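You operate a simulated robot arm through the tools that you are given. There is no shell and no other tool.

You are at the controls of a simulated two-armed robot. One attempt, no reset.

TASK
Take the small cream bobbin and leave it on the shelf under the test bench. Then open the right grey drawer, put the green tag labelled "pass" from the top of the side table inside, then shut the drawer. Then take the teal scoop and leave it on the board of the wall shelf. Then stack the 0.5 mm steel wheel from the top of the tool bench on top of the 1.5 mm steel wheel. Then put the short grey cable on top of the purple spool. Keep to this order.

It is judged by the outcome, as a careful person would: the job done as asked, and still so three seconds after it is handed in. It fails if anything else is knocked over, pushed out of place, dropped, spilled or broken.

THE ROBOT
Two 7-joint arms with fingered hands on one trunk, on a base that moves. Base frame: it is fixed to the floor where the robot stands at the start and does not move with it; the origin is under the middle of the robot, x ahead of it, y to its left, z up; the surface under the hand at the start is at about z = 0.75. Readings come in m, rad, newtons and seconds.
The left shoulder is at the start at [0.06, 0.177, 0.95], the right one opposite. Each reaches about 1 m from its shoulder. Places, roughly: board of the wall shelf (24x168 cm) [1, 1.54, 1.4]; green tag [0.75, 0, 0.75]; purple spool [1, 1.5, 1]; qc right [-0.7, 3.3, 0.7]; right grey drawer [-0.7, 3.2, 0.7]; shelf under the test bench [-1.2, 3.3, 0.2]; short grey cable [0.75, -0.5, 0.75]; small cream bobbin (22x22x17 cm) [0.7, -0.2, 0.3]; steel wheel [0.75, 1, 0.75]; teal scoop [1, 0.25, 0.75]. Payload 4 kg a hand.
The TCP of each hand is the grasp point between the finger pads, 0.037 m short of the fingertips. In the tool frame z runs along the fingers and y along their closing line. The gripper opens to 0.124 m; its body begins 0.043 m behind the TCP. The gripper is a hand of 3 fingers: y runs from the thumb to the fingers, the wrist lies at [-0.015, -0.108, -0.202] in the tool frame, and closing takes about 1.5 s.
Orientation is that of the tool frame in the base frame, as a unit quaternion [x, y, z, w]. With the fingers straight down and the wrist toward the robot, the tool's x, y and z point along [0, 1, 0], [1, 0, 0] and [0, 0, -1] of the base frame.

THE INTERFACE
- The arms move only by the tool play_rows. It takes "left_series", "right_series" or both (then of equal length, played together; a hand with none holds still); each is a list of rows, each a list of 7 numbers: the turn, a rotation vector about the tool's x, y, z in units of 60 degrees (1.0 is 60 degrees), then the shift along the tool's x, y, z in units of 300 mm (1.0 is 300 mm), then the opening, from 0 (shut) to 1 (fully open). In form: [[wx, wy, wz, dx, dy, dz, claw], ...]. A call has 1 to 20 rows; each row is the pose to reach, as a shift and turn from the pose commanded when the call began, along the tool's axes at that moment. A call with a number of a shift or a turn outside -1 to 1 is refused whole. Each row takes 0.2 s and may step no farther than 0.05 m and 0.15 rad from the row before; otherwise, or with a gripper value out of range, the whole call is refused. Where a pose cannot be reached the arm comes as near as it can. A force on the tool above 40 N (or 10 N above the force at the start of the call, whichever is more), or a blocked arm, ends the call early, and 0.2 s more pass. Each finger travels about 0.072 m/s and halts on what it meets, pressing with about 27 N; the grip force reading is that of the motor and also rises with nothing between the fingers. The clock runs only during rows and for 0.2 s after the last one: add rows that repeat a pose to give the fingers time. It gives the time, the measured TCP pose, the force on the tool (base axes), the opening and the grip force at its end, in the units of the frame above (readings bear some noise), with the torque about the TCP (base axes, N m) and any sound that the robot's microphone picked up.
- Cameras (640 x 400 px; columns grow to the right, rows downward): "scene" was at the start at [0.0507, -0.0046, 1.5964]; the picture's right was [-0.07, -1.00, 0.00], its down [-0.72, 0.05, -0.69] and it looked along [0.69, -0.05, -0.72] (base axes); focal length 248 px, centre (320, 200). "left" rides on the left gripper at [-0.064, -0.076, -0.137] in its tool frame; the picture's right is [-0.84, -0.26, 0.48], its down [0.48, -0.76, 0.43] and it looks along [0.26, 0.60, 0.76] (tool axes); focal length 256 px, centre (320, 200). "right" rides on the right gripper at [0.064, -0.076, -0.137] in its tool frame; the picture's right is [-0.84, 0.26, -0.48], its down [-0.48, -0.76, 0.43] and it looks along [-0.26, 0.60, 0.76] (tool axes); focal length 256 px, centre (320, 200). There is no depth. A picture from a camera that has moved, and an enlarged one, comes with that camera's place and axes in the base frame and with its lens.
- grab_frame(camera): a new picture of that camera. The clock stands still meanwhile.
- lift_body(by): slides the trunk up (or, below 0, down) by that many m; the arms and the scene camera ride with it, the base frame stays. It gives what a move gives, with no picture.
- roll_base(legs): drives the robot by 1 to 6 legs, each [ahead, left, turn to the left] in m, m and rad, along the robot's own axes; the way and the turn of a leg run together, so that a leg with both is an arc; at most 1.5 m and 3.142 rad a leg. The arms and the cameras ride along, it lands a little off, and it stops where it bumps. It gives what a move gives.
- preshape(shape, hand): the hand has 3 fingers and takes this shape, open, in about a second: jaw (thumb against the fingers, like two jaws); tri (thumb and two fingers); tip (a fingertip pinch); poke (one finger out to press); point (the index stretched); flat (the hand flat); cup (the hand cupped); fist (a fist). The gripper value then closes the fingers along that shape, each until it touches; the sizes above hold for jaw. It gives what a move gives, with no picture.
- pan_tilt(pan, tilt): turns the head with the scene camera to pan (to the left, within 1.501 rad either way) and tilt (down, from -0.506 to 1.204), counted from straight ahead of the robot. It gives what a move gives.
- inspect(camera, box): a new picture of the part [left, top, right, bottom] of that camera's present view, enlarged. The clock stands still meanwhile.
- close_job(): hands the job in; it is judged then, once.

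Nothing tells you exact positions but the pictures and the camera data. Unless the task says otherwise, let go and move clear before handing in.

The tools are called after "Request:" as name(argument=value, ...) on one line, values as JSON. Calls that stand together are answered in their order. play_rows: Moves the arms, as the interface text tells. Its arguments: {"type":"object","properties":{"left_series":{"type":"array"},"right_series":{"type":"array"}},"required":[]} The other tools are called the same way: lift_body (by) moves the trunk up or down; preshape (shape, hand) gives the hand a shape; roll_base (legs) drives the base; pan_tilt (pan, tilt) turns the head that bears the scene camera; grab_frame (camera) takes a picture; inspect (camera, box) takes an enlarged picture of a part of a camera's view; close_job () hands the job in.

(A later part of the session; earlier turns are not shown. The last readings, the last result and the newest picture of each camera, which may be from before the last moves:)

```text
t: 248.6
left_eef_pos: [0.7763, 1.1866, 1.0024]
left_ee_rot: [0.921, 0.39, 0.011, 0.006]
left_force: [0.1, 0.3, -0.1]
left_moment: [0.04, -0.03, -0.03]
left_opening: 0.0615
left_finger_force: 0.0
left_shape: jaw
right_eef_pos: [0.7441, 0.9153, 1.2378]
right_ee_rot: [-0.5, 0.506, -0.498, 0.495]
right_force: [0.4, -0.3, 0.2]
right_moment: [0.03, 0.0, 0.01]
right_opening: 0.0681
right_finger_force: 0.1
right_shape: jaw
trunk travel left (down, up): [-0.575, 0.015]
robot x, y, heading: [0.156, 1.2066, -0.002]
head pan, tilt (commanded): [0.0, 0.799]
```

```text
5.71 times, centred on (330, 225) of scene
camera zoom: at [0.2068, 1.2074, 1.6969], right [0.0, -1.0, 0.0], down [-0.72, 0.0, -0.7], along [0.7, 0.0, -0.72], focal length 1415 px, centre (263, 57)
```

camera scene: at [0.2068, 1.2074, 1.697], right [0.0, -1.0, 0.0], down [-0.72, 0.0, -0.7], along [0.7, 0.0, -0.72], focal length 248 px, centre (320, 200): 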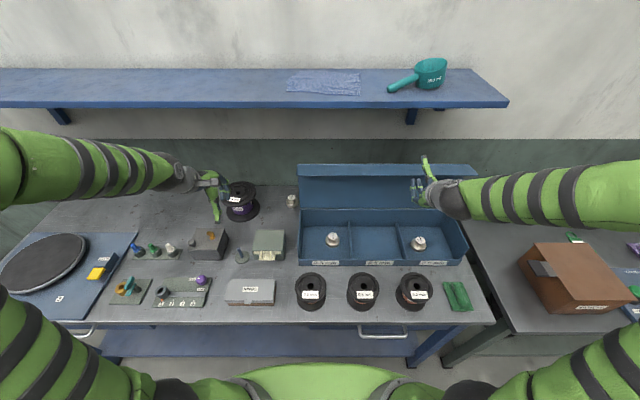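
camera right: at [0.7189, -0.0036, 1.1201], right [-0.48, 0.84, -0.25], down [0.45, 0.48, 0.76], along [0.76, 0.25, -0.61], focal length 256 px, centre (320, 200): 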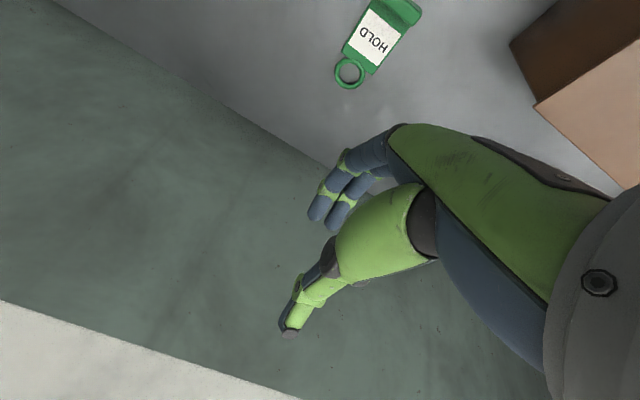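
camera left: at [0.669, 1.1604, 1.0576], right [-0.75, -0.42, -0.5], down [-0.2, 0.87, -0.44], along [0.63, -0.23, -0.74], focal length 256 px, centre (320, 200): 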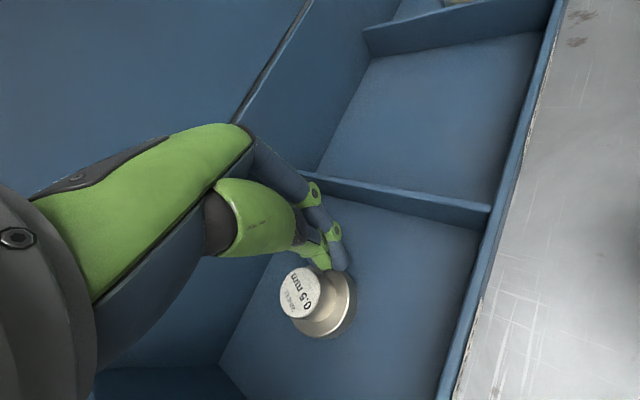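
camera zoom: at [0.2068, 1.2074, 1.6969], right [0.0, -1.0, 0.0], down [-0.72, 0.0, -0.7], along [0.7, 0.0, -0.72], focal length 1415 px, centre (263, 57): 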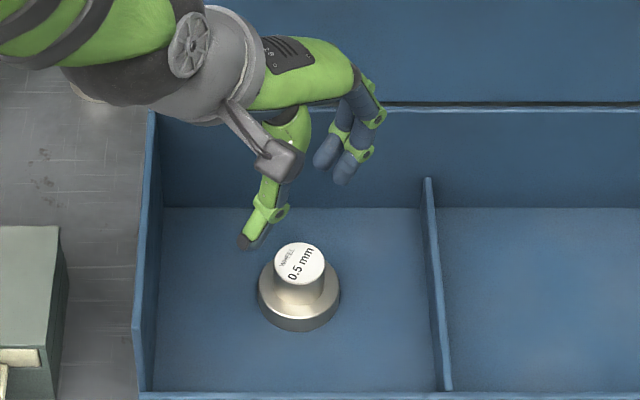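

Now the wheel is nearly centred under the hand. Descending with slightly higher fingertips (above the base disc) and closing.

Request:
play_rows(left_series=[[0, 0, 0, -0.01, 0.003, 0.08, 0.5], [0, 0, 0, -0.011, 0.003, 0.16, 0.5], [0, 0, 0, -0.011, 0.003, 0.235, 0.5]])

Request:
inspect(camera="left", box=[240, 180, 440, 340])

Request:
inspect(camera="scene", box=[290, 190, 370, 260])

```text
t: 249.3
left_eef_pos: [0.7781, 1.1836, 0.9305]
left_ee_rot: [0.921, 0.39, 0.011, 0.007]
left_force: [-0.3, 1.2, 0.5]
left_moment: [0.0, 0.01, -0.01]
left_opening: 0.0618
left_finger_force: 0.0
left_shape: jaw
right_eef_pos: [0.7444, 0.9142, 1.2375]
right_ee_rot: [-0.501, 0.506, -0.497, 0.495]
right_force: [-0.8, 0.0, 0.1]
right_moment: [0.0, 0.0, 0.01]
right_opening: 0.0678
right_finger_force: 0.1
right_shape: jaw
trunk travel left (down, up): [-0.575, 0.015]
robot x, y, heading: [0.1528, 1.2091, -0.001]
head pan, tilt (commanded): [0.0, 0.799]
```

```text
2.50 times, centred on (340, 260) of left
camera zoom: at [0.6765, 1.1909, 1.0632], right [-0.75, -0.42, -0.5], down [-0.2, 0.87, -0.44], along [0.63, -0.23, -0.74], focal length 640 px, centre (270, 50)
```

zoom: 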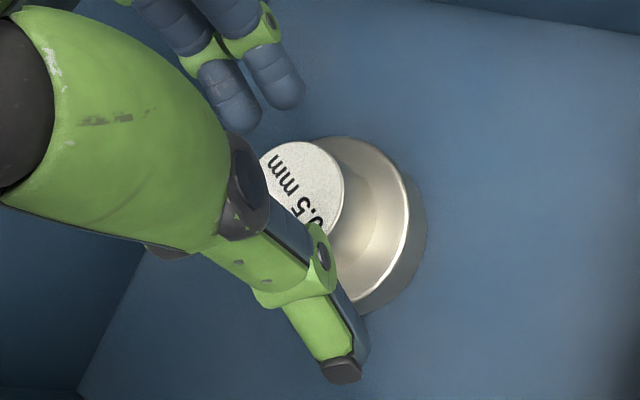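

```text
5.71 times, centred on (330, 225) of scene
camera zoom: at [0.2074, 1.2072, 1.6969], right [0.0, -1.0, 0.0], down [-0.72, 0.0, -0.7], along [0.7, 0.0, -0.72], focal length 1415 px, centre (263, 57)
```

zoom: 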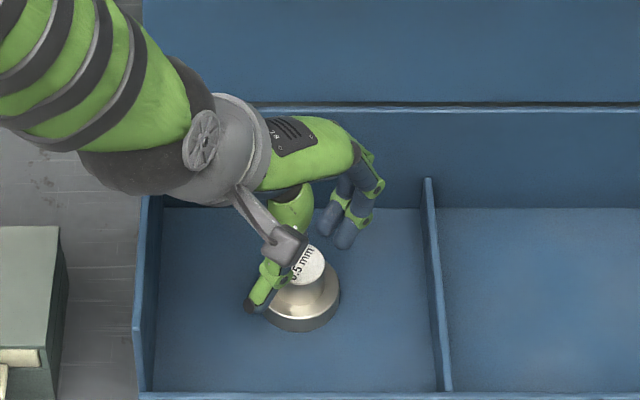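

Well centred. Closing.

Request:
play_rows(left_series=[[0, 0, 0, -0.004, 0, 0, 0.42], [0, 0, 0, -0.004, 0, 0, 0.34], [0, 0, 0, -0.004, 0, 0, 0.26], [0, 0, 0, -0.004, 0, 0, 0.18], [0, 0, 0, -0.004, 0, 0, 0.1], [0, 0, 0, -0.004, 0, 0, 0.1], [0, 0, 0, -0.004, 0, 0, 0.1]])

Request:
inspect(camera="left", box=[240, 180, 440, 340])

Request:
inspect(camera="scene", box=[290, 190, 370, 260])

```text
t: 250.9
left_eef_pos: [0.7772, 1.1815, 0.9321]
left_ee_rot: [0.921, 0.39, 0.012, 0.007]
left_force: [-0.6, -1.2, 7.7]
left_moment: [-0.14, -0.09, 0.01]
left_opening: 0.0256
left_finger_force: 27.2
left_shape: jaw
right_eef_pos: [0.7444, 0.9148, 1.2376]
right_ee_rot: [-0.501, 0.506, -0.498, 0.495]
right_force: [0.1, 0.7, 0.5]
right_moment: [-0.02, 0.0, -0.03]
right_opening: 0.0681
right_finger_force: 0.0
right_shape: jaw
trunk travel left (down, up): [-0.575, 0.015]
robot x, y, heading: [0.1542, 1.2068, -0.002]
head pan, tilt (commanded): [0.0, 0.799]
```

```text
2.50 times, centred on (340, 260) of left
camera zoom: at [0.6752, 1.1892, 1.0649], right [-0.75, -0.43, -0.5], down [-0.2, 0.87, -0.44], along [0.63, -0.24, -0.74], focal length 640 px, centre (270, 50)
```

zoom: 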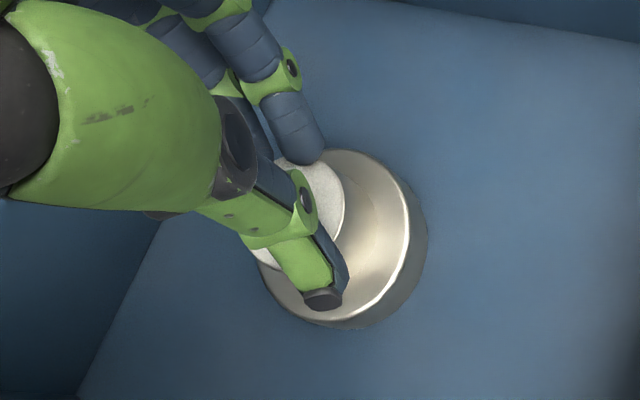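

```text
5.71 times, centred on (330, 225) of scene
camera zoom: at [0.2062, 1.2072, 1.697], right [0.0, -1.0, 0.0], down [-0.72, 0.0, -0.7], along [0.7, 0.0, -0.72], focal length 1415 px, centre (263, 57)
```

zoom: 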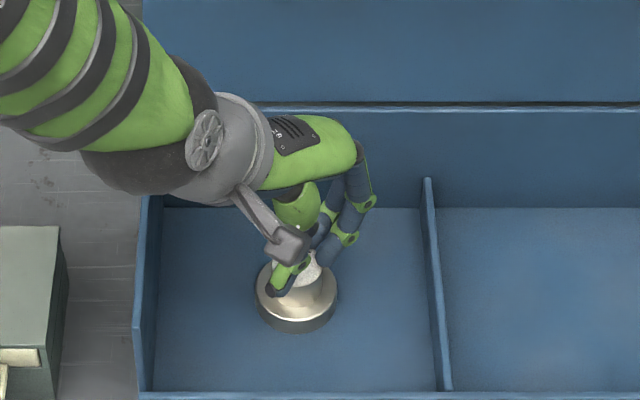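

Gripped (27 N). Test lift of 3 cm.

Request:
play_rows(left_series=[[0, 0, 0, 0, 0, -0.03, 0.05], [0, 0, 0, 0, 0, -0.06, 0.05], [0, 0, 0, 0, 0, -0.1, 0.05], [0, 0, 0, 0, 0, -0.1, 0.05]])

Request:
inspect(camera="left", box=[240, 180, 440, 340])

Request:
inspect(camera="scene", box=[290, 190, 370, 260])

```text
t: 251.9
left_eef_pos: [0.7768, 1.1822, 0.9602]
left_ee_rot: [0.921, 0.39, 0.011, 0.007]
left_force: [-0.1, 0.0, -1.2]
left_moment: [0.02, -0.04, 0.0]
left_opening: 0.0243
left_finger_force: 26.8
left_shape: jaw
right_eef_pos: [0.7442, 0.9141, 1.2377]
right_ee_rot: [-0.5, 0.507, -0.498, 0.495]
right_force: [-0.5, -0.5, -1.1]
right_moment: [0.01, 0.0, -0.01]
right_opening: 0.0679
right_finger_force: 0.0
right_shape: jaw
trunk travel left (down, up): [-0.575, 0.015]
robot x, y, heading: [0.1515, 1.2049, 0.004]
head pan, tilt (commanded): [0.0, 0.799]
```

```text
2.50 times, centred on (340, 260) of left
camera zoom: at [0.6753, 1.1891, 1.0936], right [-0.75, -0.43, -0.5], down [-0.2, 0.87, -0.44], along [0.63, -0.23, -0.74], focal length 640 px, centre (270, 50)
```

zoom: 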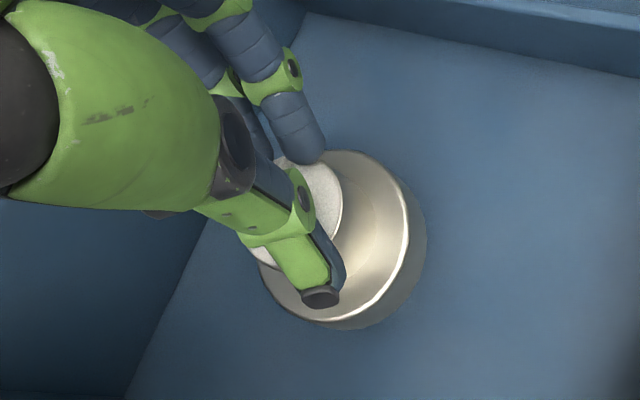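

```text
5.71 times, centred on (330, 225) of scene
camera zoom: at [0.2072, 1.2072, 1.6969], right [0.0, -1.0, 0.0], down [-0.72, 0.0, -0.7], along [0.7, 0.0, -0.72], focal length 1415 px, centre (263, 57)
```

zoom: 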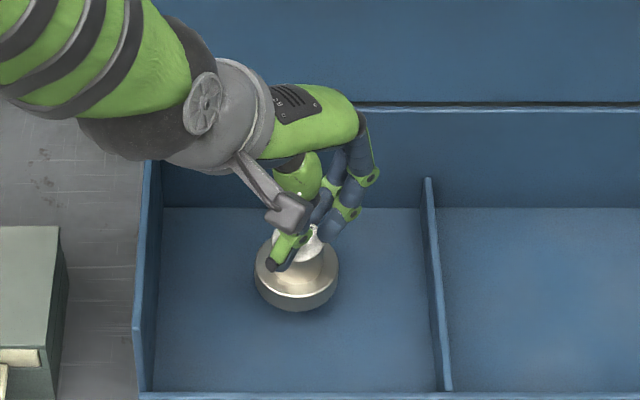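

Lifted cleanly. Carrying it up, left past the bin wall, keeping below the shelf.

Request:
play_rows(left_series=[[0, 0, 0, 0.002, 0.002, -0.12, 0.05], [0, 0, 0, 0.004, 0.005, -0.24, 0.05], [0, 0, 0, 0.005, 0.007, -0.333, 0.05], [0, 0, 0, 0.1, -0.086, -0.334, 0.05], [0, 0, 0, 0.196, -0.179, -0.334, 0.05], [0, 0, 0, 0.292, -0.272, -0.335, 0.05], [0, 0, 0, 0.389, -0.364, -0.335, 0.05], [0, 0, 0, 0.485, -0.457, -0.335, 0.05], [0, 0, 0, 0.581, -0.55, -0.335, 0.05]])

Request:
grab_frame(camera="left")

Request:
inspect(camera="scene", box=[200, 140, 360, 260])

```text
t: 253.9
left_eef_pos: [0.7783, 1.4234, 1.0633]
left_ee_rot: [0.921, 0.39, 0.012, 0.007]
left_force: [-1.1, -0.3, -1.8]
left_moment: [0.02, 0.01, 0.0]
left_opening: 0.0241
left_finger_force: 27.1
left_shape: jaw
right_eef_pos: [0.7452, 0.9158, 1.2382]
right_ee_rot: [-0.5, 0.506, -0.498, 0.495]
right_force: [0.7, -0.1, 0.5]
right_moment: [0.01, -0.01, 0.03]
right_opening: 0.0681
right_finger_force: 0.0
right_shape: jaw
trunk travel left (down, up): [-0.575, 0.015]
robot x, y, heading: [0.1526, 1.2073, -0.001]
head pan, tilt (commanded): [0.0, 0.799]
```

```text
taken
camera left: at [0.6765, 1.4311, 1.1954], right [-0.75, -0.42, -0.5], down [-0.2, 0.87, -0.44], along [0.63, -0.24, -0.74], focal length 256 px, centre (320, 200)
```

left: 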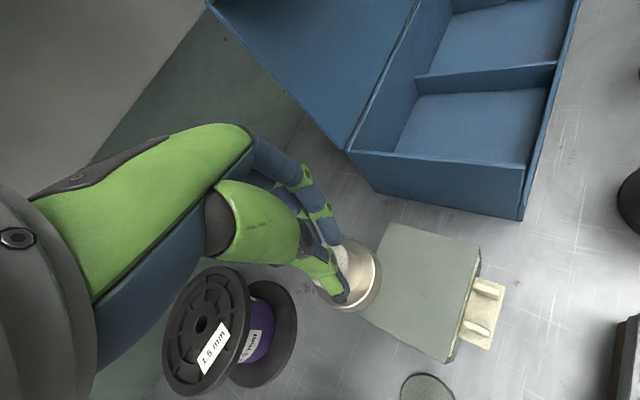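

```text
3.33 times, centred on (280, 200) of scene
camera zoom: at [0.2067, 1.2084, 1.6969], right [0.0, -1.0, 0.0], down [-0.72, 0.0, -0.7], along [0.7, 0.0, -0.72], focal length 825 px, centre (453, 200)
```

zoom: 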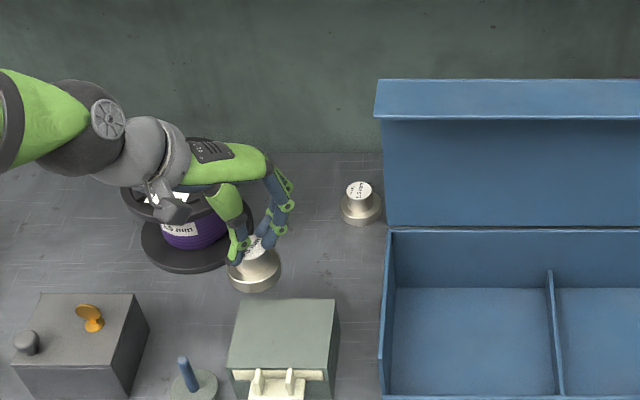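

Request:
inspect(camera="scene", box=[275, 180, 307, 212])

Request:
inspect(camera="scene", box=[250, 195, 290, 235])

```text
12.50 times, centred on (291, 196) of scene
camera zoom: at [0.2067, 1.2084, 1.6969], right [0.0, -1.0, 0.0], down [-0.72, 0.0, -0.7], along [0.7, 0.0, -0.72], focal length 3095 px, centre (682, 250)
```

zoom: 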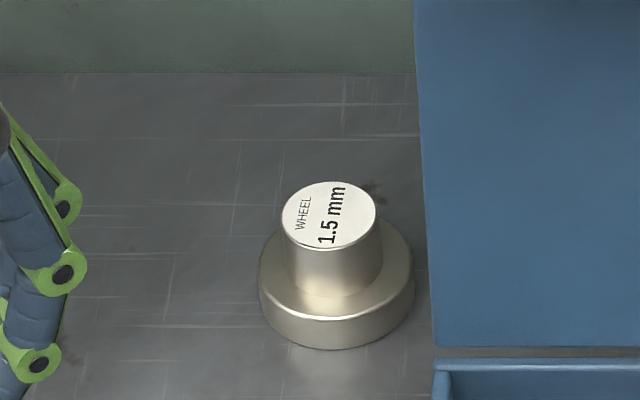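

```text
10.00 times, centred on (270, 215) of scene
camera zoom: at [0.2067, 1.2084, 1.6969], right [0.0, -1.0, 0.0], down [-0.72, 0.0, -0.7], along [0.7, 0.0, -0.72], focal length 2476 px, centre (820, 50)
```

zoom: 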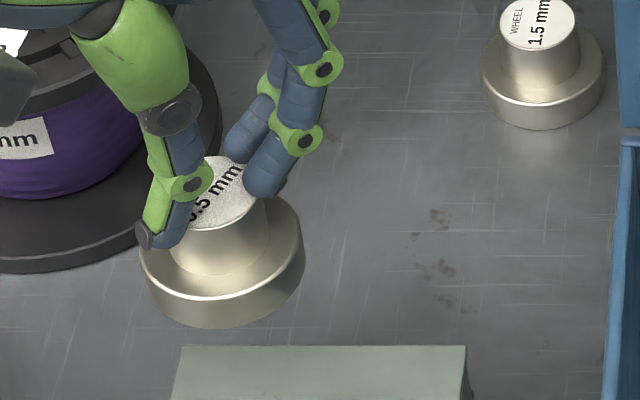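

Need a bit more reach: moving the base 4.5 cm forward, then moving the wheel forward behind the bin.

Request:
roll_base(legs=[[0.045, 0, 0]])

```text
t: 254.9
left_eef_pos: [0.8273, 1.4225, 1.0605]
left_ee_rot: [0.921, 0.389, 0.01, 0.006]
left_force: [0.1, 0.5, -1.6]
left_moment: [-0.02, 0.03, -0.03]
left_opening: 0.0241
left_finger_force: 26.8
left_shape: jaw
right_eef_pos: [0.7921, 0.9152, 1.2366]
right_ee_rot: [-0.501, 0.507, -0.498, 0.494]
right_force: [0.2, 0.5, -1.9]
right_moment: [-0.02, -0.03, -0.01]
right_opening: 0.068
right_finger_force: 0.0
right_shape: jaw
trunk travel left (down, up): [-0.575, 0.015]
robot x, y, heading: [0.2011, 1.2073, -0.0]
head pan, tilt (commanded): [0.0, 0.799]
```

Request:
play_rows(left_series=[[0, 0, 0, 0.098, 0.105, 0.008, 0.05], [0, 0, 0, 0.196, 0.21, 0.015, 0.05], [0, 0, 0, 0.295, 0.315, 0.023, 0.05], [0, 0, 0, 0.393, 0.42, 0.031, 0.05], [0, 0, 0, 0.327, 0.484, 0.031, 0.05], [0, 0, 0, 0.26, 0.549, 0.031, 0.05], [0, 0, 0, 0.194, 0.613, 0.031, 0.05], [0, 0, 0, 0.194, 0.613, 0.031, 0.05]])

Request:
inspect(camera="scene", box=[250, 150, 330, 220])

Request:
grab_frame(camera="left")

```text
t: 256.7
left_eef_pos: [0.9964, 1.339, 1.0581]
left_ee_rot: [0.92, 0.391, 0.012, 0.007]
left_force: [-0.8, 0.2, -1.7]
left_moment: [0.0, 0.03, -0.02]
left_opening: 0.0241
left_finger_force: 27.3
left_shape: jaw
right_eef_pos: [0.791, 0.9165, 1.238]
right_ee_rot: [-0.501, 0.506, -0.498, 0.495]
right_force: [0.2, 0.1, 0.9]
right_moment: [-0.02, -0.02, -0.02]
right_opening: 0.0678
right_finger_force: 0.0
right_shape: jaw
trunk travel left (down, up): [-0.575, 0.015]
robot x, y, heading: [0.2034, 1.2094, 0.005]
head pan, tilt (commanded): [0.0, 0.799]
```

```text
5.71 times, centred on (290, 185) of scene
camera zoom: at [0.253, 1.2079, 1.6969], right [0.0, -1.0, 0.0], down [-0.72, 0.0, -0.7], along [0.7, 0.0, -0.72], focal length 1415 px, centre (491, 286)
```

zoom: 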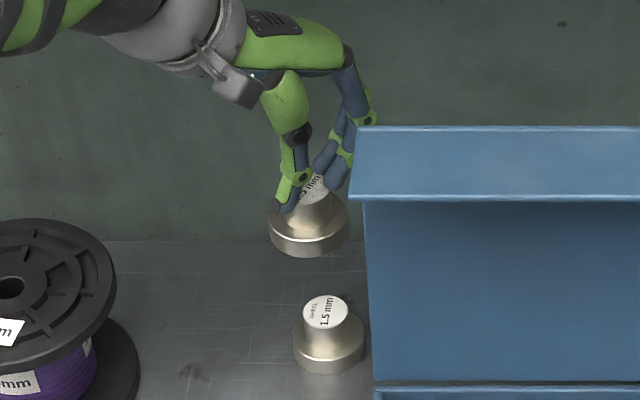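

```text
taken
camera left: at [0.8953, 1.3456, 1.1905], right [-0.75, -0.43, -0.5], down [-0.2, 0.87, -0.44], along [0.63, -0.23, -0.74], focal length 256 px, centre (320, 200)
```

left: 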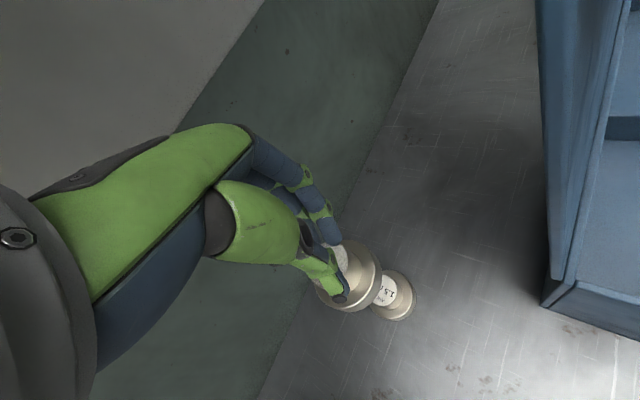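

Relative offset between the two wheels is only ~5 mm; correcting and descending part-way.

Request:
play_rows(left_series=[[0, 0, 0, 0, 0.015, 0.06, 0.05], [0, 0, 0, 0, 0.014, 0.12, 0.05], [0, 0, 0, -0.001, 0.013, 0.18, 0.05], [0, 0, 0, -0.001, 0.013, 0.23, 0.05]])

Request:
inspect(camera="scene", box=[270, 165, 322, 217])

Request:
inspect(camera="left", box=[280, 220, 440, 340])

```text
t: 257.7
left_eef_pos: [1.0012, 1.3347, 0.9894]
left_ee_rot: [0.921, 0.39, 0.011, 0.006]
left_force: [0.4, 0.0, -1.3]
left_moment: [-0.02, 0.03, 0.03]
left_opening: 0.0242
left_finger_force: 27.4
left_shape: jaw
right_eef_pos: [0.791, 0.916, 1.2368]
right_ee_rot: [-0.501, 0.506, -0.498, 0.495]
right_force: [0.2, 1.3, 0.6]
right_moment: [0.01, 0.01, -0.01]
right_opening: 0.0679
right_finger_force: 0.0
right_shape: jaw
trunk travel left (down, up): [-0.575, 0.015]
robot x, y, heading: [0.2014, 1.2093, 0.001]
head pan, tilt (commanded): [0.0, 0.799]
```

```text
7.69 times, centred on (296, 191) of scene
camera zoom: at [0.2531, 1.2074, 1.6969], right [0.0, -1.0, 0.0], down [-0.72, 0.0, -0.7], along [0.7, 0.0, -0.72], focal length 1904 px, centre (505, 269)
```

zoom: 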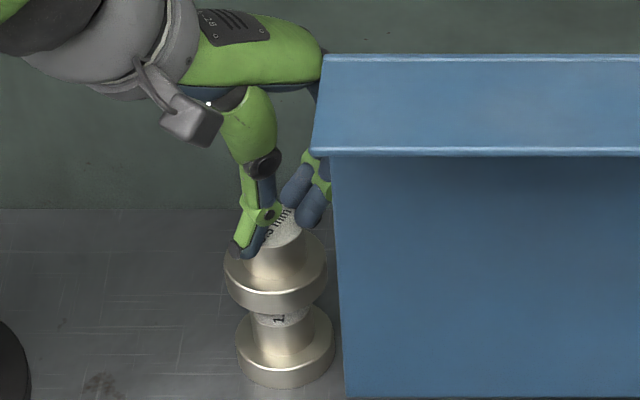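

```text
3.33 times, centred on (360, 280) of left
camera zoom: at [0.8988, 1.3422, 1.1221], right [-0.75, -0.42, -0.5], down [-0.2, 0.87, -0.44], along [0.63, -0.23, -0.74], focal length 853 px, centre (187, -67)
```

zoom: 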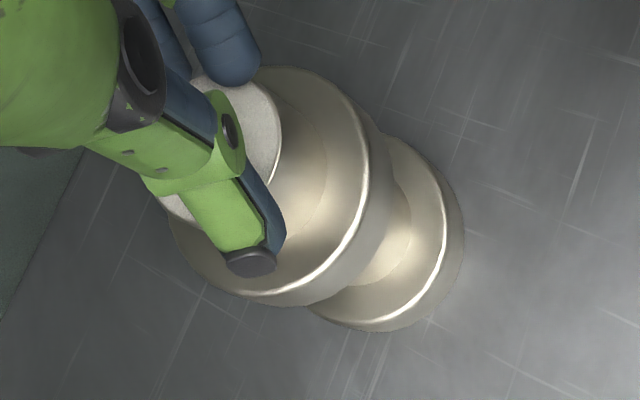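

Alignment is within ~1–2 mm in both directions. Descending gently to contact.

Request:
play_rows(left_series=[[0, 0, 0, 0, 0, 0.03, 0.05], [0, 0, 0, 0, -0.001, 0.055, 0.05]])

Request:
play_rows(left_series=[[0, 0, 0, 0, 0, 0.008, 0.05], [0, 0, 0, 0, 0, 0.012, 0.05]])

Request:
inspect(camera="scene", box=[270, 165, 322, 217])

```text
t: 258.3
left_eef_pos: [1.0017, 1.3366, 0.9716]
left_ee_rot: [0.921, 0.39, 0.011, 0.006]
left_force: [-0.4, 0.1, -1.6]
left_moment: [0.01, 0.01, 0.0]
left_opening: 0.0241
left_finger_force: 26.7
left_shape: jaw
right_eef_pos: [0.7913, 0.916, 1.2381]
right_ee_rot: [-0.501, 0.506, -0.498, 0.495]
right_force: [-0.5, 0.1, 0.5]
right_moment: [0.02, 0.02, -0.02]
right_opening: 0.0677
right_finger_force: 0.1
right_shape: jaw
trunk travel left (down, up): [-0.575, 0.015]
robot x, y, heading: [0.2007, 1.208, 0.001]
head pan, tilt (commanded): [0.0, 0.799]
```

```text
t: 258.9
left_eef_pos: [1.0007, 1.3333, 0.9693]
left_ee_rot: [0.92, 0.391, 0.012, 0.008]
left_force: [0.0, -0.5, 2.7]
left_moment: [-0.04, -0.04, -0.02]
left_opening: 0.024
left_finger_force: 26.7
left_shape: jaw
right_eef_pos: [0.7903, 0.9157, 1.2367]
right_ee_rot: [-0.501, 0.506, -0.497, 0.496]
right_force: [-0.3, -0.7, 0.0]
right_moment: [0.03, -0.01, 0.04]
right_opening: 0.068
right_finger_force: 0.0
right_shape: jaw
trunk travel left (down, up): [-0.575, 0.015]
robot x, y, heading: [0.2049, 1.2087, -0.001]
head pan, tilt (commanded): [0.0, 0.799]
```

```text
7.69 times, centred on (296, 191) of scene
camera zoom: at [0.2525, 1.2074, 1.697], right [0.0, -1.0, 0.0], down [-0.72, 0.0, -0.7], along [0.7, 0.0, -0.72], focal length 1904 px, centre (505, 269)
```

zoom: 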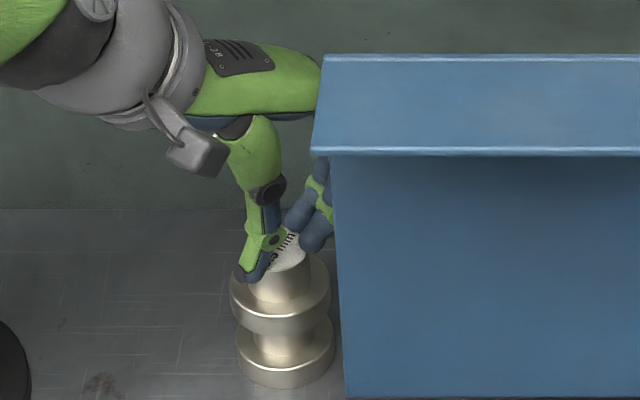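

Contact made, wheels concentric. Releasing slowly.

Request:
play_rows(left_series=[[0, 0, 0, 0, 0, -0.003, 0.15], [0, 0, 0, 0, 0, -0.003, 0.2], [0, 0, 0, 0, 0, -0.003, 0.26], [0, 0, 0, 0, 0, -0.003, 0.32], [0, 0, 0, 0, 0, -0.003, 0.4], [0, 0, 0, 0, 0, -0.003, 0.48], [0, 0, 0, 0, 0, -0.003, 0.5], [0, 0, 0, 0, 0, -0.003, 0.5]])

Request:
inspect(camera="scene", box=[270, 165, 322, 217])

Request:
inspect(camera="left", box=[280, 220, 440, 340])

```text
t: 260.7
left_eef_pos: [1.0011, 1.3336, 0.9704]
left_ee_rot: [0.921, 0.39, 0.011, 0.007]
left_force: [0.5, -0.1, -0.1]
left_moment: [-0.04, 0.01, 0.0]
left_opening: 0.0617
left_finger_force: 0.0
left_shape: jaw
right_eef_pos: [0.7915, 0.9148, 1.2376]
right_ee_rot: [-0.501, 0.506, -0.498, 0.496]
right_force: [-0.6, -0.3, -1.1]
right_moment: [0.01, 0.03, -0.02]
right_opening: 0.0679
right_finger_force: 0.1
right_shape: jaw
trunk travel left (down, up): [-0.575, 0.015]
robot x, y, heading: [0.2002, 1.2081, 0.003]
head pan, tilt (commanded): [0.0, 0.799]
```

```text
7.69 times, centred on (296, 191) of scene
camera zoom: at [0.2528, 1.2074, 1.6969], right [0.0, -1.0, 0.0], down [-0.72, 0.0, -0.7], along [0.7, 0.0, -0.72], focal length 1904 px, centre (505, 269)
```

zoom: 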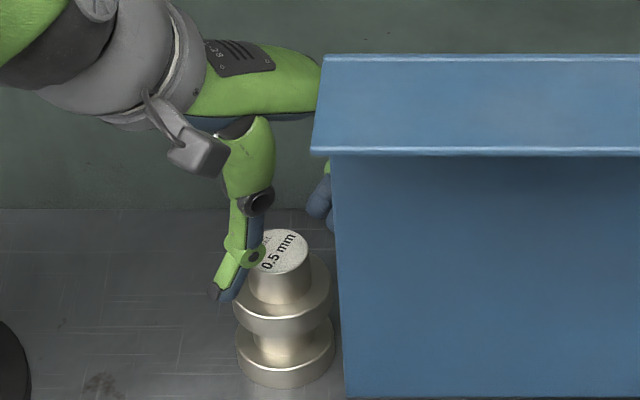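

```text
3.33 times, centred on (360, 280) of left
camera zoom: at [0.8993, 1.3412, 1.1021], right [-0.75, -0.43, -0.5], down [-0.2, 0.87, -0.44], along [0.63, -0.23, -0.74], focal length 853 px, centre (187, -67)
```

zoom: 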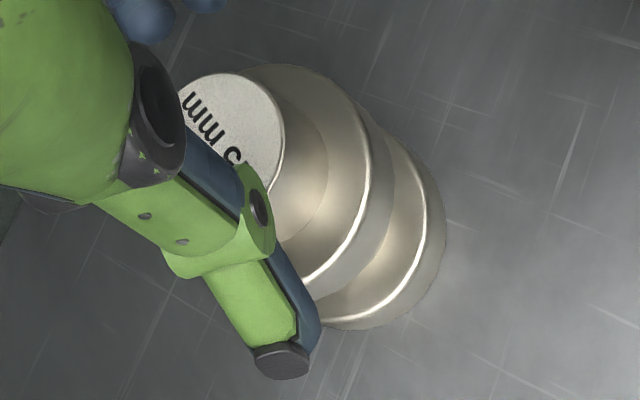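

The stack stands on its own. Lifting straight up and retreating the way I came.

Request:
play_rows(left_series=[[0, 0, 0, 0.002, 0.002, -0.08, 0.5], [0, 0, 0, 0.004, 0.004, -0.18, 0.5], [0, 0, 0, 0.006, 0.006, -0.28, 0.5], [0, 0, 0, 0.07, -0.06, -0.3, 0.5], [0, 0, 0, 0.14, -0.13, -0.3, 0.5], [0, 0, 0, 0.2, -0.19, -0.3, 0.5], [0, 0, 0, 0.1, -0.3, -0.3, 0.5], [0, 0, 0, 0.0, -0.41, -0.3, 0.5], [0, 0, 0, -0.1, -0.52, -0.3, 0.5], [0, 0, 0, -0.2, -0.63, -0.3, 0.5], [0, 0, 0, -0.3, -0.74, -0.3, 0.5]])

Request:
grab_frame(camera="scene")

Request:
inspect(camera="scene", box=[270, 165, 322, 217])

```text
t: 263.1
left_eef_pos: [0.7771, 1.4216, 1.0534]
left_ee_rot: [0.921, 0.389, 0.011, 0.008]
left_force: [0.4, -0.6, 1.1]
left_moment: [-0.02, 0.0, 0.01]
left_opening: 0.0616
left_finger_force: 0.1
left_shape: jaw
right_eef_pos: [0.7897, 0.9155, 1.2391]
right_ee_rot: [-0.501, 0.506, -0.498, 0.495]
right_force: [-0.5, 0.5, -0.3]
right_moment: [0.0, -0.04, 0.01]
right_opening: 0.0679
right_finger_force: 0.1
right_shape: jaw
trunk travel left (down, up): [-0.575, 0.015]
robot x, y, heading: [0.2023, 1.2044, 0.0]
head pan, tilt (commanded): [0.0, 0.799]
```

```text
taken
camera scene: at [0.2514, 1.2073, 1.6969], right [0.0, -1.0, 0.0], down [-0.72, 0.0, -0.7], along [0.7, 0.0, -0.72], focal length 248 px, centre (320, 200)
```

scene: 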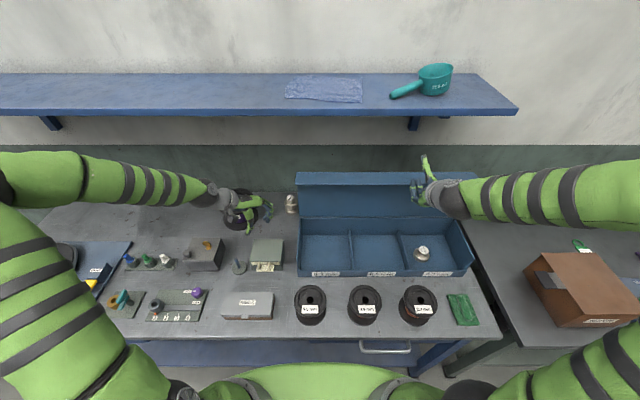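

```text
7.69 times, centred on (296, 191) of scene
camera zoom: at [0.2514, 1.2073, 1.6969], right [0.0, -1.0, 0.0], down [-0.72, 0.0, -0.7], along [0.7, 0.0, -0.72], focal length 1904 px, centre (505, 269)
```

zoom: 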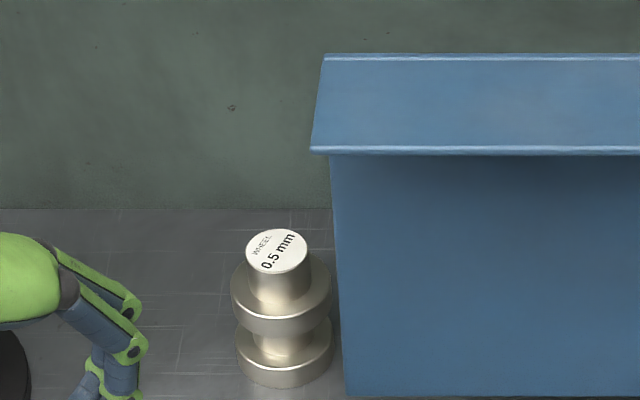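

Stack complete: 0.5 mm on the 1.5 mm wheel. Now the grey cable: backing off, lowering the trunk, and driving to the right part of the side table.

Request:
roll_base(legs=[[-0.55, 0, 0], [0, -1.2, 0], [0, -0.45, 0]])

Request:
lift_body(by=-0.1)

Request:
play_rows(left_series=[[0, 0, 0.107, 0, 0, 0, 0.5], [0, 0, 0.214, 0, 0, 0, 0.5], [0, 0, 0.321, 0, 0, 0, 0.5], [0, 0, 0.429, 0, 0, 0, 0.5], [0, 0, 0.536, 0, 0, 0, 0.5], [0, 0, 0.643, 0, 0, 0, 0.5], [0, 0, 0.75, 0, 0, 0, 0.5]])

Request:
pan_tilt(pan=-0.15, tilt=0.7)

Request:
grab_frame(camera="scene")

```text
t: 273.9
left_eef_pos: [0.2814, -0.12, 1.0523]
left_ee_rot: [0.911, 0.413, 0.012, 0.006]
left_force: [-0.3, -0.6, -0.2]
left_moment: [0.02, 0.03, 0.0]
left_opening: 0.0619
left_finger_force: 0.0
left_shape: jaw
right_eef_pos: [0.3169, -0.6244, 1.2367]
right_ee_rot: [0.513, -0.493, 0.486, -0.507]
right_force: [-0.1, -0.2, 0.1]
right_moment: [0.03, -0.01, 0.0]
right_opening: 0.0681
right_finger_force: 0.0
right_shape: jaw
trunk travel left (down, up): [-0.575, 0.015]
robot x, y, heading: [-0.2904, -0.3644, 0.048]
head pan, tilt (commanded): [0.0, 0.799]
stopped in leg 3: the robot was blocked; the commanded pose is now the measured one
```

```text
t: 275.2
left_eef_pos: [0.2794, -0.1211, 0.9532]
left_ee_rot: [0.91, 0.414, 0.011, 0.006]
left_force: [-0.3, 0.7, 1.1]
left_moment: [0.02, 0.04, 0.03]
left_opening: 0.0618
left_finger_force: 0.0
left_shape: jaw
right_eef_pos: [0.3158, -0.626, 1.1383]
right_ee_rot: [0.512, -0.492, 0.487, -0.508]
right_force: [0.2, 0.2, 0.4]
right_moment: [0.03, 0.02, -0.03]
right_opening: 0.0682
right_finger_force: 0.0
right_shape: jaw
trunk travel left (down, up): [-0.475, 0.115]
robot x, y, heading: [-0.2872, -0.3618, 0.051]
head pan, tilt (commanded): [0.0, 0.799]
```

```text
t: 276.8
left_eef_pos: [0.2815, -0.1197, 0.9537]
left_ee_rot: [0.999, 0.033, 0.013, 0.002]
left_force: [0.5, -0.2, 0.9]
left_moment: [0.04, -0.03, -0.04]
left_opening: 0.0616
left_finger_force: 0.1
left_shape: jaw
right_eef_pos: [0.316, -0.6266, 1.1371]
right_ee_rot: [0.513, -0.493, 0.485, -0.507]
right_force: [-0.1, -0.6, -0.2]
right_moment: [-0.01, -0.03, -0.02]
right_opening: 0.0679
right_finger_force: 0.1
right_shape: jaw
trunk travel left (down, up): [-0.475, 0.115]
robot x, y, heading: [-0.2883, -0.3642, 0.052]
head pan, tilt (commanded): [0.0, 0.799]
```

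```text
t: 277.5
left_eef_pos: [0.2803, -0.1194, 0.9539]
left_ee_rot: [0.999, 0.033, 0.013, 0.001]
left_force: [-0.9, 0.0, 0.0]
left_moment: [0.0, -0.01, 0.02]
left_opening: 0.0616
left_finger_force: 0.0
left_shape: jaw
right_eef_pos: [0.3181, -0.625, 1.1377]
right_ee_rot: [0.513, -0.493, 0.486, -0.508]
right_force: [0.2, 0.0, -0.2]
right_moment: [0.0, 0.01, 0.0]
right_opening: 0.0679
right_finger_force: 0.1
right_shape: jaw
trunk travel left (down, up): [-0.475, 0.115]
robot x, y, heading: [-0.288, -0.3666, 0.048]
head pan, tilt (commanded): [-0.15, 0.7]
```

```text
taken
camera scene: at [-0.2313, -0.3736, 1.6051], right [-0.1, -1.0, 0.0], down [-0.64, 0.06, -0.76], along [0.76, -0.08, -0.64], focal length 248 px, centre (320, 200)
```

scene: 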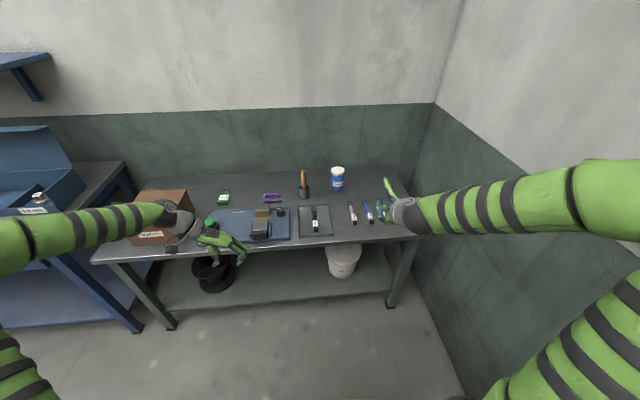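

The right elbow touched the side wall. I'll approach angled instead (facing right-front), which keeps the right arm clear. First raising the left hand.

Request:
play_rows(left_series=[[0, 0, 0, 0, 0, -0.15, 0.5], [0, 0, 0, 0, 0, -0.3, 0.5], [0, 0, 0, 0, 0, -0.45, 0.5], [0, 0, 0, 0, 0, -0.55, 0.5]])

Request:
roll_base(legs=[[0, 0.17, 0], [0, 0, -0.55]])

Request:
pan_tilt(pan=0.0, tilt=0.75)

Request:
grab_frame(camera="scene")

```text
t: 278.5
left_eef_pos: [0.2748, -0.1211, 1.1188]
left_ee_rot: [0.999, 0.033, 0.014, 0.002]
left_force: [0.4, 0.5, 0.1]
left_moment: [0.01, 0.0, -0.02]
left_opening: 0.0616
left_finger_force: 0.0
left_shape: jaw
right_eef_pos: [0.316, -0.6259, 1.1392]
right_ee_rot: [0.512, -0.494, 0.486, -0.507]
right_force: [0.0, 0.4, 0.0]
right_moment: [0.01, -0.04, 0.01]
right_opening: 0.0681
right_finger_force: 0.1
right_shape: jaw
trunk travel left (down, up): [-0.475, 0.115]
robot x, y, heading: [-0.2847, -0.3632, 0.051]
head pan, tilt (commanded): [-0.15, 0.7]
```

```text
t: 281.6
left_eef_pos: [0.311, -0.2772, 1.1183]
left_ee_rot: [0.97, -0.241, 0.013, 0.005]
left_force: [-0.3, 0.0, 0.1]
left_moment: [-0.01, 0.01, 0.0]
left_opening: 0.0619
left_finger_force: 0.1
left_shape: jaw
right_eef_pos: [0.0797, -0.7285, 1.1385]
right_ee_rot: [-0.358, 0.614, -0.606, 0.356]
right_force: [0.4, 0.4, 0.0]
right_moment: [0.0, 0.01, 0.0]
right_opening: 0.0682
right_finger_force: 0.1
right_shape: jaw
trunk travel left (down, up): [-0.475, 0.115]
robot x, y, heading: [-0.2944, -0.1886, -0.503]
head pan, tilt (commanded): [-0.15, 0.7]
```

```text
t: 282.2
left_eef_pos: [0.3111, -0.2769, 1.118]
left_ee_rot: [0.97, -0.241, 0.012, 0.006]
left_force: [0.5, 0.2, -0.2]
left_moment: [-0.03, -0.02, 0.0]
left_opening: 0.0618
left_finger_force: 0.0
left_shape: jaw
right_eef_pos: [0.0794, -0.7292, 1.1376]
right_ee_rot: [-0.358, 0.615, -0.607, 0.355]
right_force: [0.7, 0.2, -0.3]
right_moment: [-0.02, 0.0, -0.04]
right_opening: 0.0679
right_finger_force: 0.1
right_shape: jaw
trunk travel left (down, up): [-0.475, 0.115]
robot x, y, heading: [-0.2989, -0.19, -0.503]
head pan, tilt (commanded): [0.0, 0.75]
```

```text
taken
camera scene: at [-0.2486, -0.2141, 1.6009], right [-0.48, -0.88, 0.0], down [-0.6, 0.33, -0.73], along [0.64, -0.35, -0.68], focal length 248 px, centre (320, 200)
```

scene: 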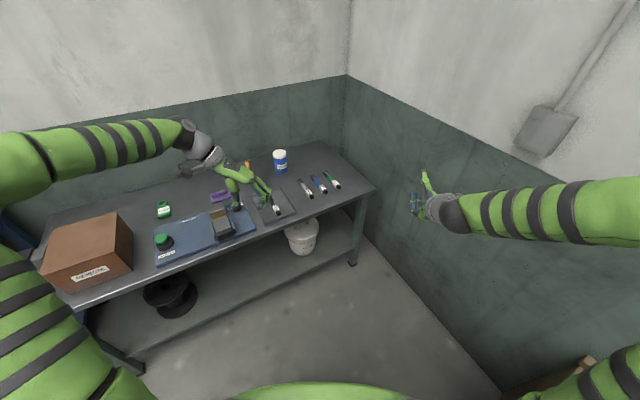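

Moving in at this angle.

Request:
roll_base(legs=[[0.265, 0.134, 0]])

Request:
play_rows(left_series=[[0, 0, -0.115, 0, 0, 0, 0.5], [0, 0, -0.23, 0, 0, 0, 0.5], [0, 0, -0.345, 0, 0, 0, 0.5], [0, 0, -0.46, 0, 0, 0, 0.5]])

Request:
grab_frame(camera="scene")

Request:
grab_frame(camera="left")

```text
t: 284.3
left_eef_pos: [0.6071, -0.2848, 1.1189]
left_ee_rot: [0.971, -0.241, 0.012, 0.005]
left_force: [1.1, 1.1, -0.6]
left_moment: [0.01, 0.0, 0.02]
left_opening: 0.0621
left_finger_force: 0.0
left_shape: jaw
right_eef_pos: [0.3781, -0.7365, 1.1374]
right_ee_rot: [-0.359, 0.615, -0.605, 0.356]
right_force: [0.0, 0.6, 0.4]
right_moment: [-0.02, -0.01, -0.02]
right_opening: 0.0682
right_finger_force: 0.0
right_shape: jaw
trunk travel left (down, up): [-0.475, 0.115]
robot x, y, heading: [0.0014, -0.2009, -0.501]
head pan, tilt (commanded): [0.0, 0.75]
```

```text
t: 285.3
left_eef_pos: [0.6057, -0.2853, 1.1177]
left_ee_rot: [1.0, 0.0, 0.011, 0.008]
left_force: [0.2, 0.6, -0.5]
left_moment: [0.01, 0.0, -0.03]
left_opening: 0.0616
left_finger_force: 0.0
left_shape: jaw
right_eef_pos: [0.3771, -0.7364, 1.1383]
right_ee_rot: [-0.359, 0.613, -0.606, 0.357]
right_force: [-0.5, -0.5, 0.7]
right_moment: [-0.01, 0.0, 0.0]
right_opening: 0.068
right_finger_force: 0.1
right_shape: jaw
trunk travel left (down, up): [-0.475, 0.115]
robot x, y, heading: [-0.0013, -0.1977, -0.499]
head pan, tilt (commanded): [0.0, 0.75]
```

```text
taken
camera scene: at [0.0466, -0.2239, 1.6009], right [-0.48, -0.88, 0.0], down [-0.6, 0.33, -0.73], along [0.64, -0.35, -0.68], focal length 248 px, centre (320, 200)
```

scene: 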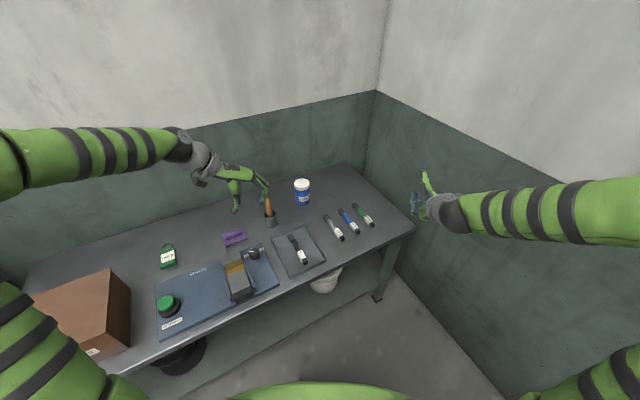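

```text
taken
camera left: at [0.5396, -0.2073, 1.2508], right [-0.83, 0.25, -0.5], down [0.49, 0.75, -0.44], along [0.27, -0.61, -0.75], focal length 256 px, centre (320, 200)
```

left: 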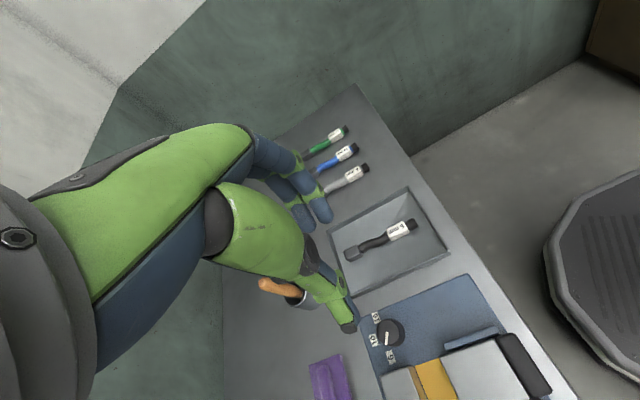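

Request:
inspect(camera="scene", box=[300, 190, 390, 260])

Request:
inspect(camera="left", box=[290, 100, 410, 210])

```text
5.71 times, centred on (345, 225) of scene
camera zoom: at [0.0466, -0.2239, 1.6009], right [-0.48, -0.88, 0.0], down [-0.6, 0.33, -0.73], along [0.64, -0.35, -0.68], focal length 1415 px, centre (177, 57)
```

zoom: 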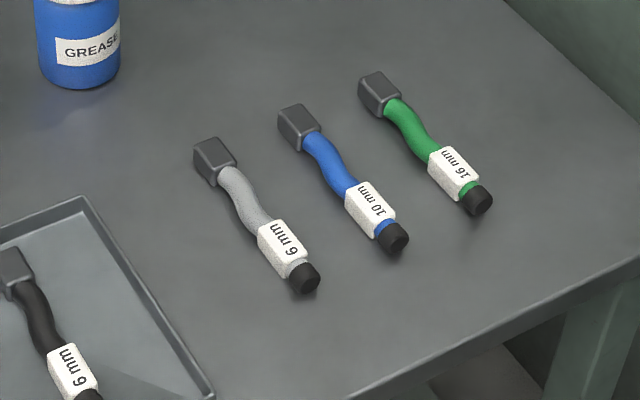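

```text
3.64 times, centred on (350, 155) of left
camera zoom: at [0.5396, -0.2073, 1.2508], right [-0.83, 0.25, -0.5], down [0.49, 0.75, -0.44], along [0.27, -0.61, -0.75], focal length 931 px, centre (211, 364)
```

zoom: 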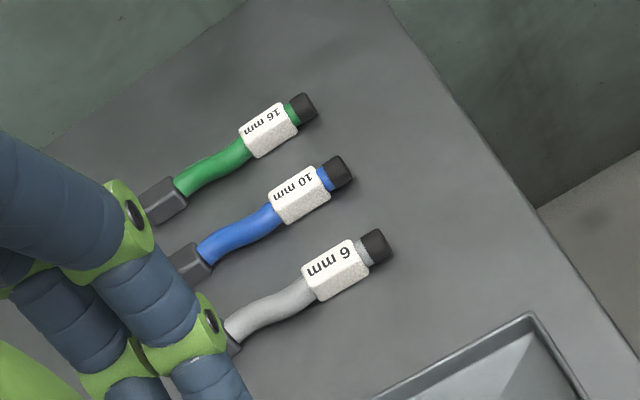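

Grey cable: along x from 0.573 to 0.725 at y≈−0.622. Moving the left hand over it.

Request:
play_rows(left_series=[[0, 0, 0, 0.022, 0.128, 0.02, 0.5], [0, 0, 0, 0.045, 0.256, 0.05, 0.5], [0, 0, 0, 0.067, 0.384, 0.09, 0.45], [0, 0, 0, 0.09, 0.512, 0.14, 0.4], [0, 0, 0, 0.112, 0.64, 0.19, 0.4], [0, 0, 0, 0.135, 0.768, 0.24, 0.4], [0, 0, 0, 0.157, 0.896, 0.285, 0.4]])

Request:
grab_frame(camera="left")

Request:
grab_frame(camera="scene")

```text
t: 286.9
left_eef_pos: [0.6545, -0.5617, 1.0387]
left_ee_rot: [1.0, -0.001, 0.011, 0.007]
left_force: [-0.8, 0.1, -0.4]
left_moment: [0.0, -0.01, 0.01]
left_opening: 0.0498
left_finger_force: 0.0
left_shape: jaw
right_eef_pos: [0.3781, -0.7391, 1.1384]
right_ee_rot: [-0.36, 0.614, -0.605, 0.357]
right_force: [0.2, -0.8, 0.0]
right_moment: [-0.01, -0.01, 0.02]
right_opening: 0.0679
right_finger_force: 0.0
right_shape: jaw
trunk travel left (down, up): [-0.475, 0.115]
robot x, y, heading: [-0.0045, -0.1964, -0.499]
head pan, tilt (commanded): [0.0, 0.75]
```

```text
taken
camera left: at [0.5885, -0.4833, 1.1711], right [-0.83, 0.25, -0.5], down [0.49, 0.75, -0.44], along [0.27, -0.61, -0.75], focal length 256 px, centre (320, 200)
```

left: 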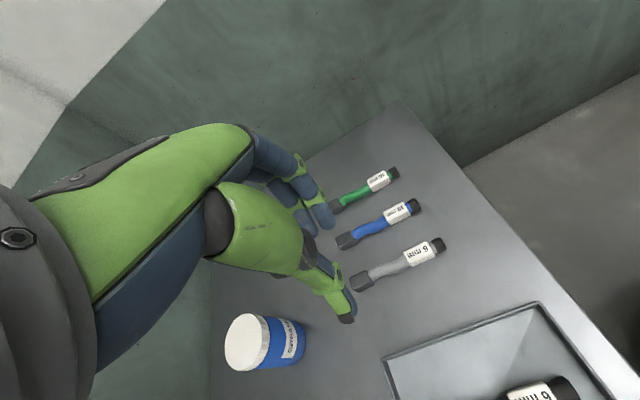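

```text
taken
camera scene: at [0.0472, -0.2248, 1.6009], right [-0.48, -0.88, 0.0], down [-0.6, 0.33, -0.73], along [0.64, -0.35, -0.68], focal length 248 px, centre (320, 200)
```

scene: 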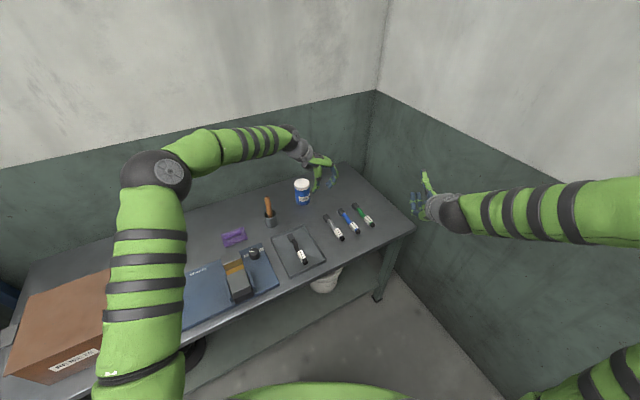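

Positions confirmed. Aligning over the cable and descending to just above it.

Request:
play_rows(left_series=[[0, 0, 0, -0.002, 0.09, 0.1, 0.4], [0, 0, 0, -0.004, 0.18, 0.2, 0.4], [0, 0, 0, -0.007, 0.188, 0.33, 0.4], [0, 0, 0, -0.01, 0.188, 0.46, 0.4], [0, 0, 0, -0.014, 0.188, 0.56, 0.4], [0, 0, 0, -0.014, 0.188, 0.633, 0.4]])

Request:
inspect(camera="left", box=[240, 140, 480, 340])

Request:
inspect(camera="scene", box=[290, 160, 390, 250])

```text
t: 288.3
left_eef_pos: [0.6553, -0.615, 0.8504]
left_ee_rot: [1.0, -0.002, 0.01, 0.008]
left_force: [0.0, -0.2, -0.4]
left_moment: [0.02, -0.02, 0.0]
left_opening: 0.0496
left_finger_force: 0.1
left_shape: jaw
right_eef_pos: [0.3767, -0.7367, 1.138]
right_ee_rot: [-0.359, 0.615, -0.605, 0.356]
right_force: [1.3, -0.3, 1.0]
right_moment: [0.0, 0.01, 0.03]
right_opening: 0.0678
right_finger_force: 0.1
right_shape: jaw
trunk travel left (down, up): [-0.475, 0.115]
robot x, y, heading: [0.0008, -0.2008, -0.5]
head pan, tilt (commanded): [0.0, 0.75]
```

```text
2.00 times, centred on (360, 240) of left
camera zoom: at [0.5892, -0.5376, 0.9826], right [-0.83, 0.25, -0.5], down [0.49, 0.75, -0.44], along [0.27, -0.61, -0.75], focal length 512 px, centre (240, 120)
```

zoom: 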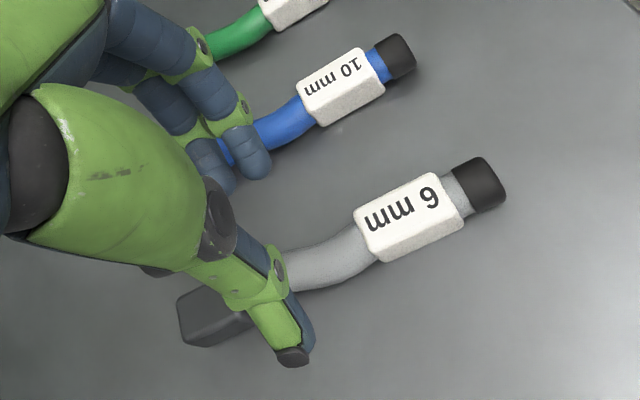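

```text
4.44 times, centred on (340, 205) of scene
camera zoom: at [0.0472, -0.224, 1.6009], right [-0.48, -0.88, 0.0], down [-0.6, 0.33, -0.73], along [0.64, -0.35, -0.68], focal length 1100 px, centre (231, 178)
```

zoom: 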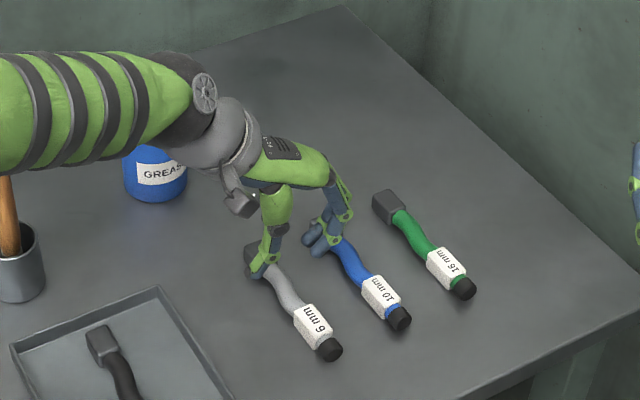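

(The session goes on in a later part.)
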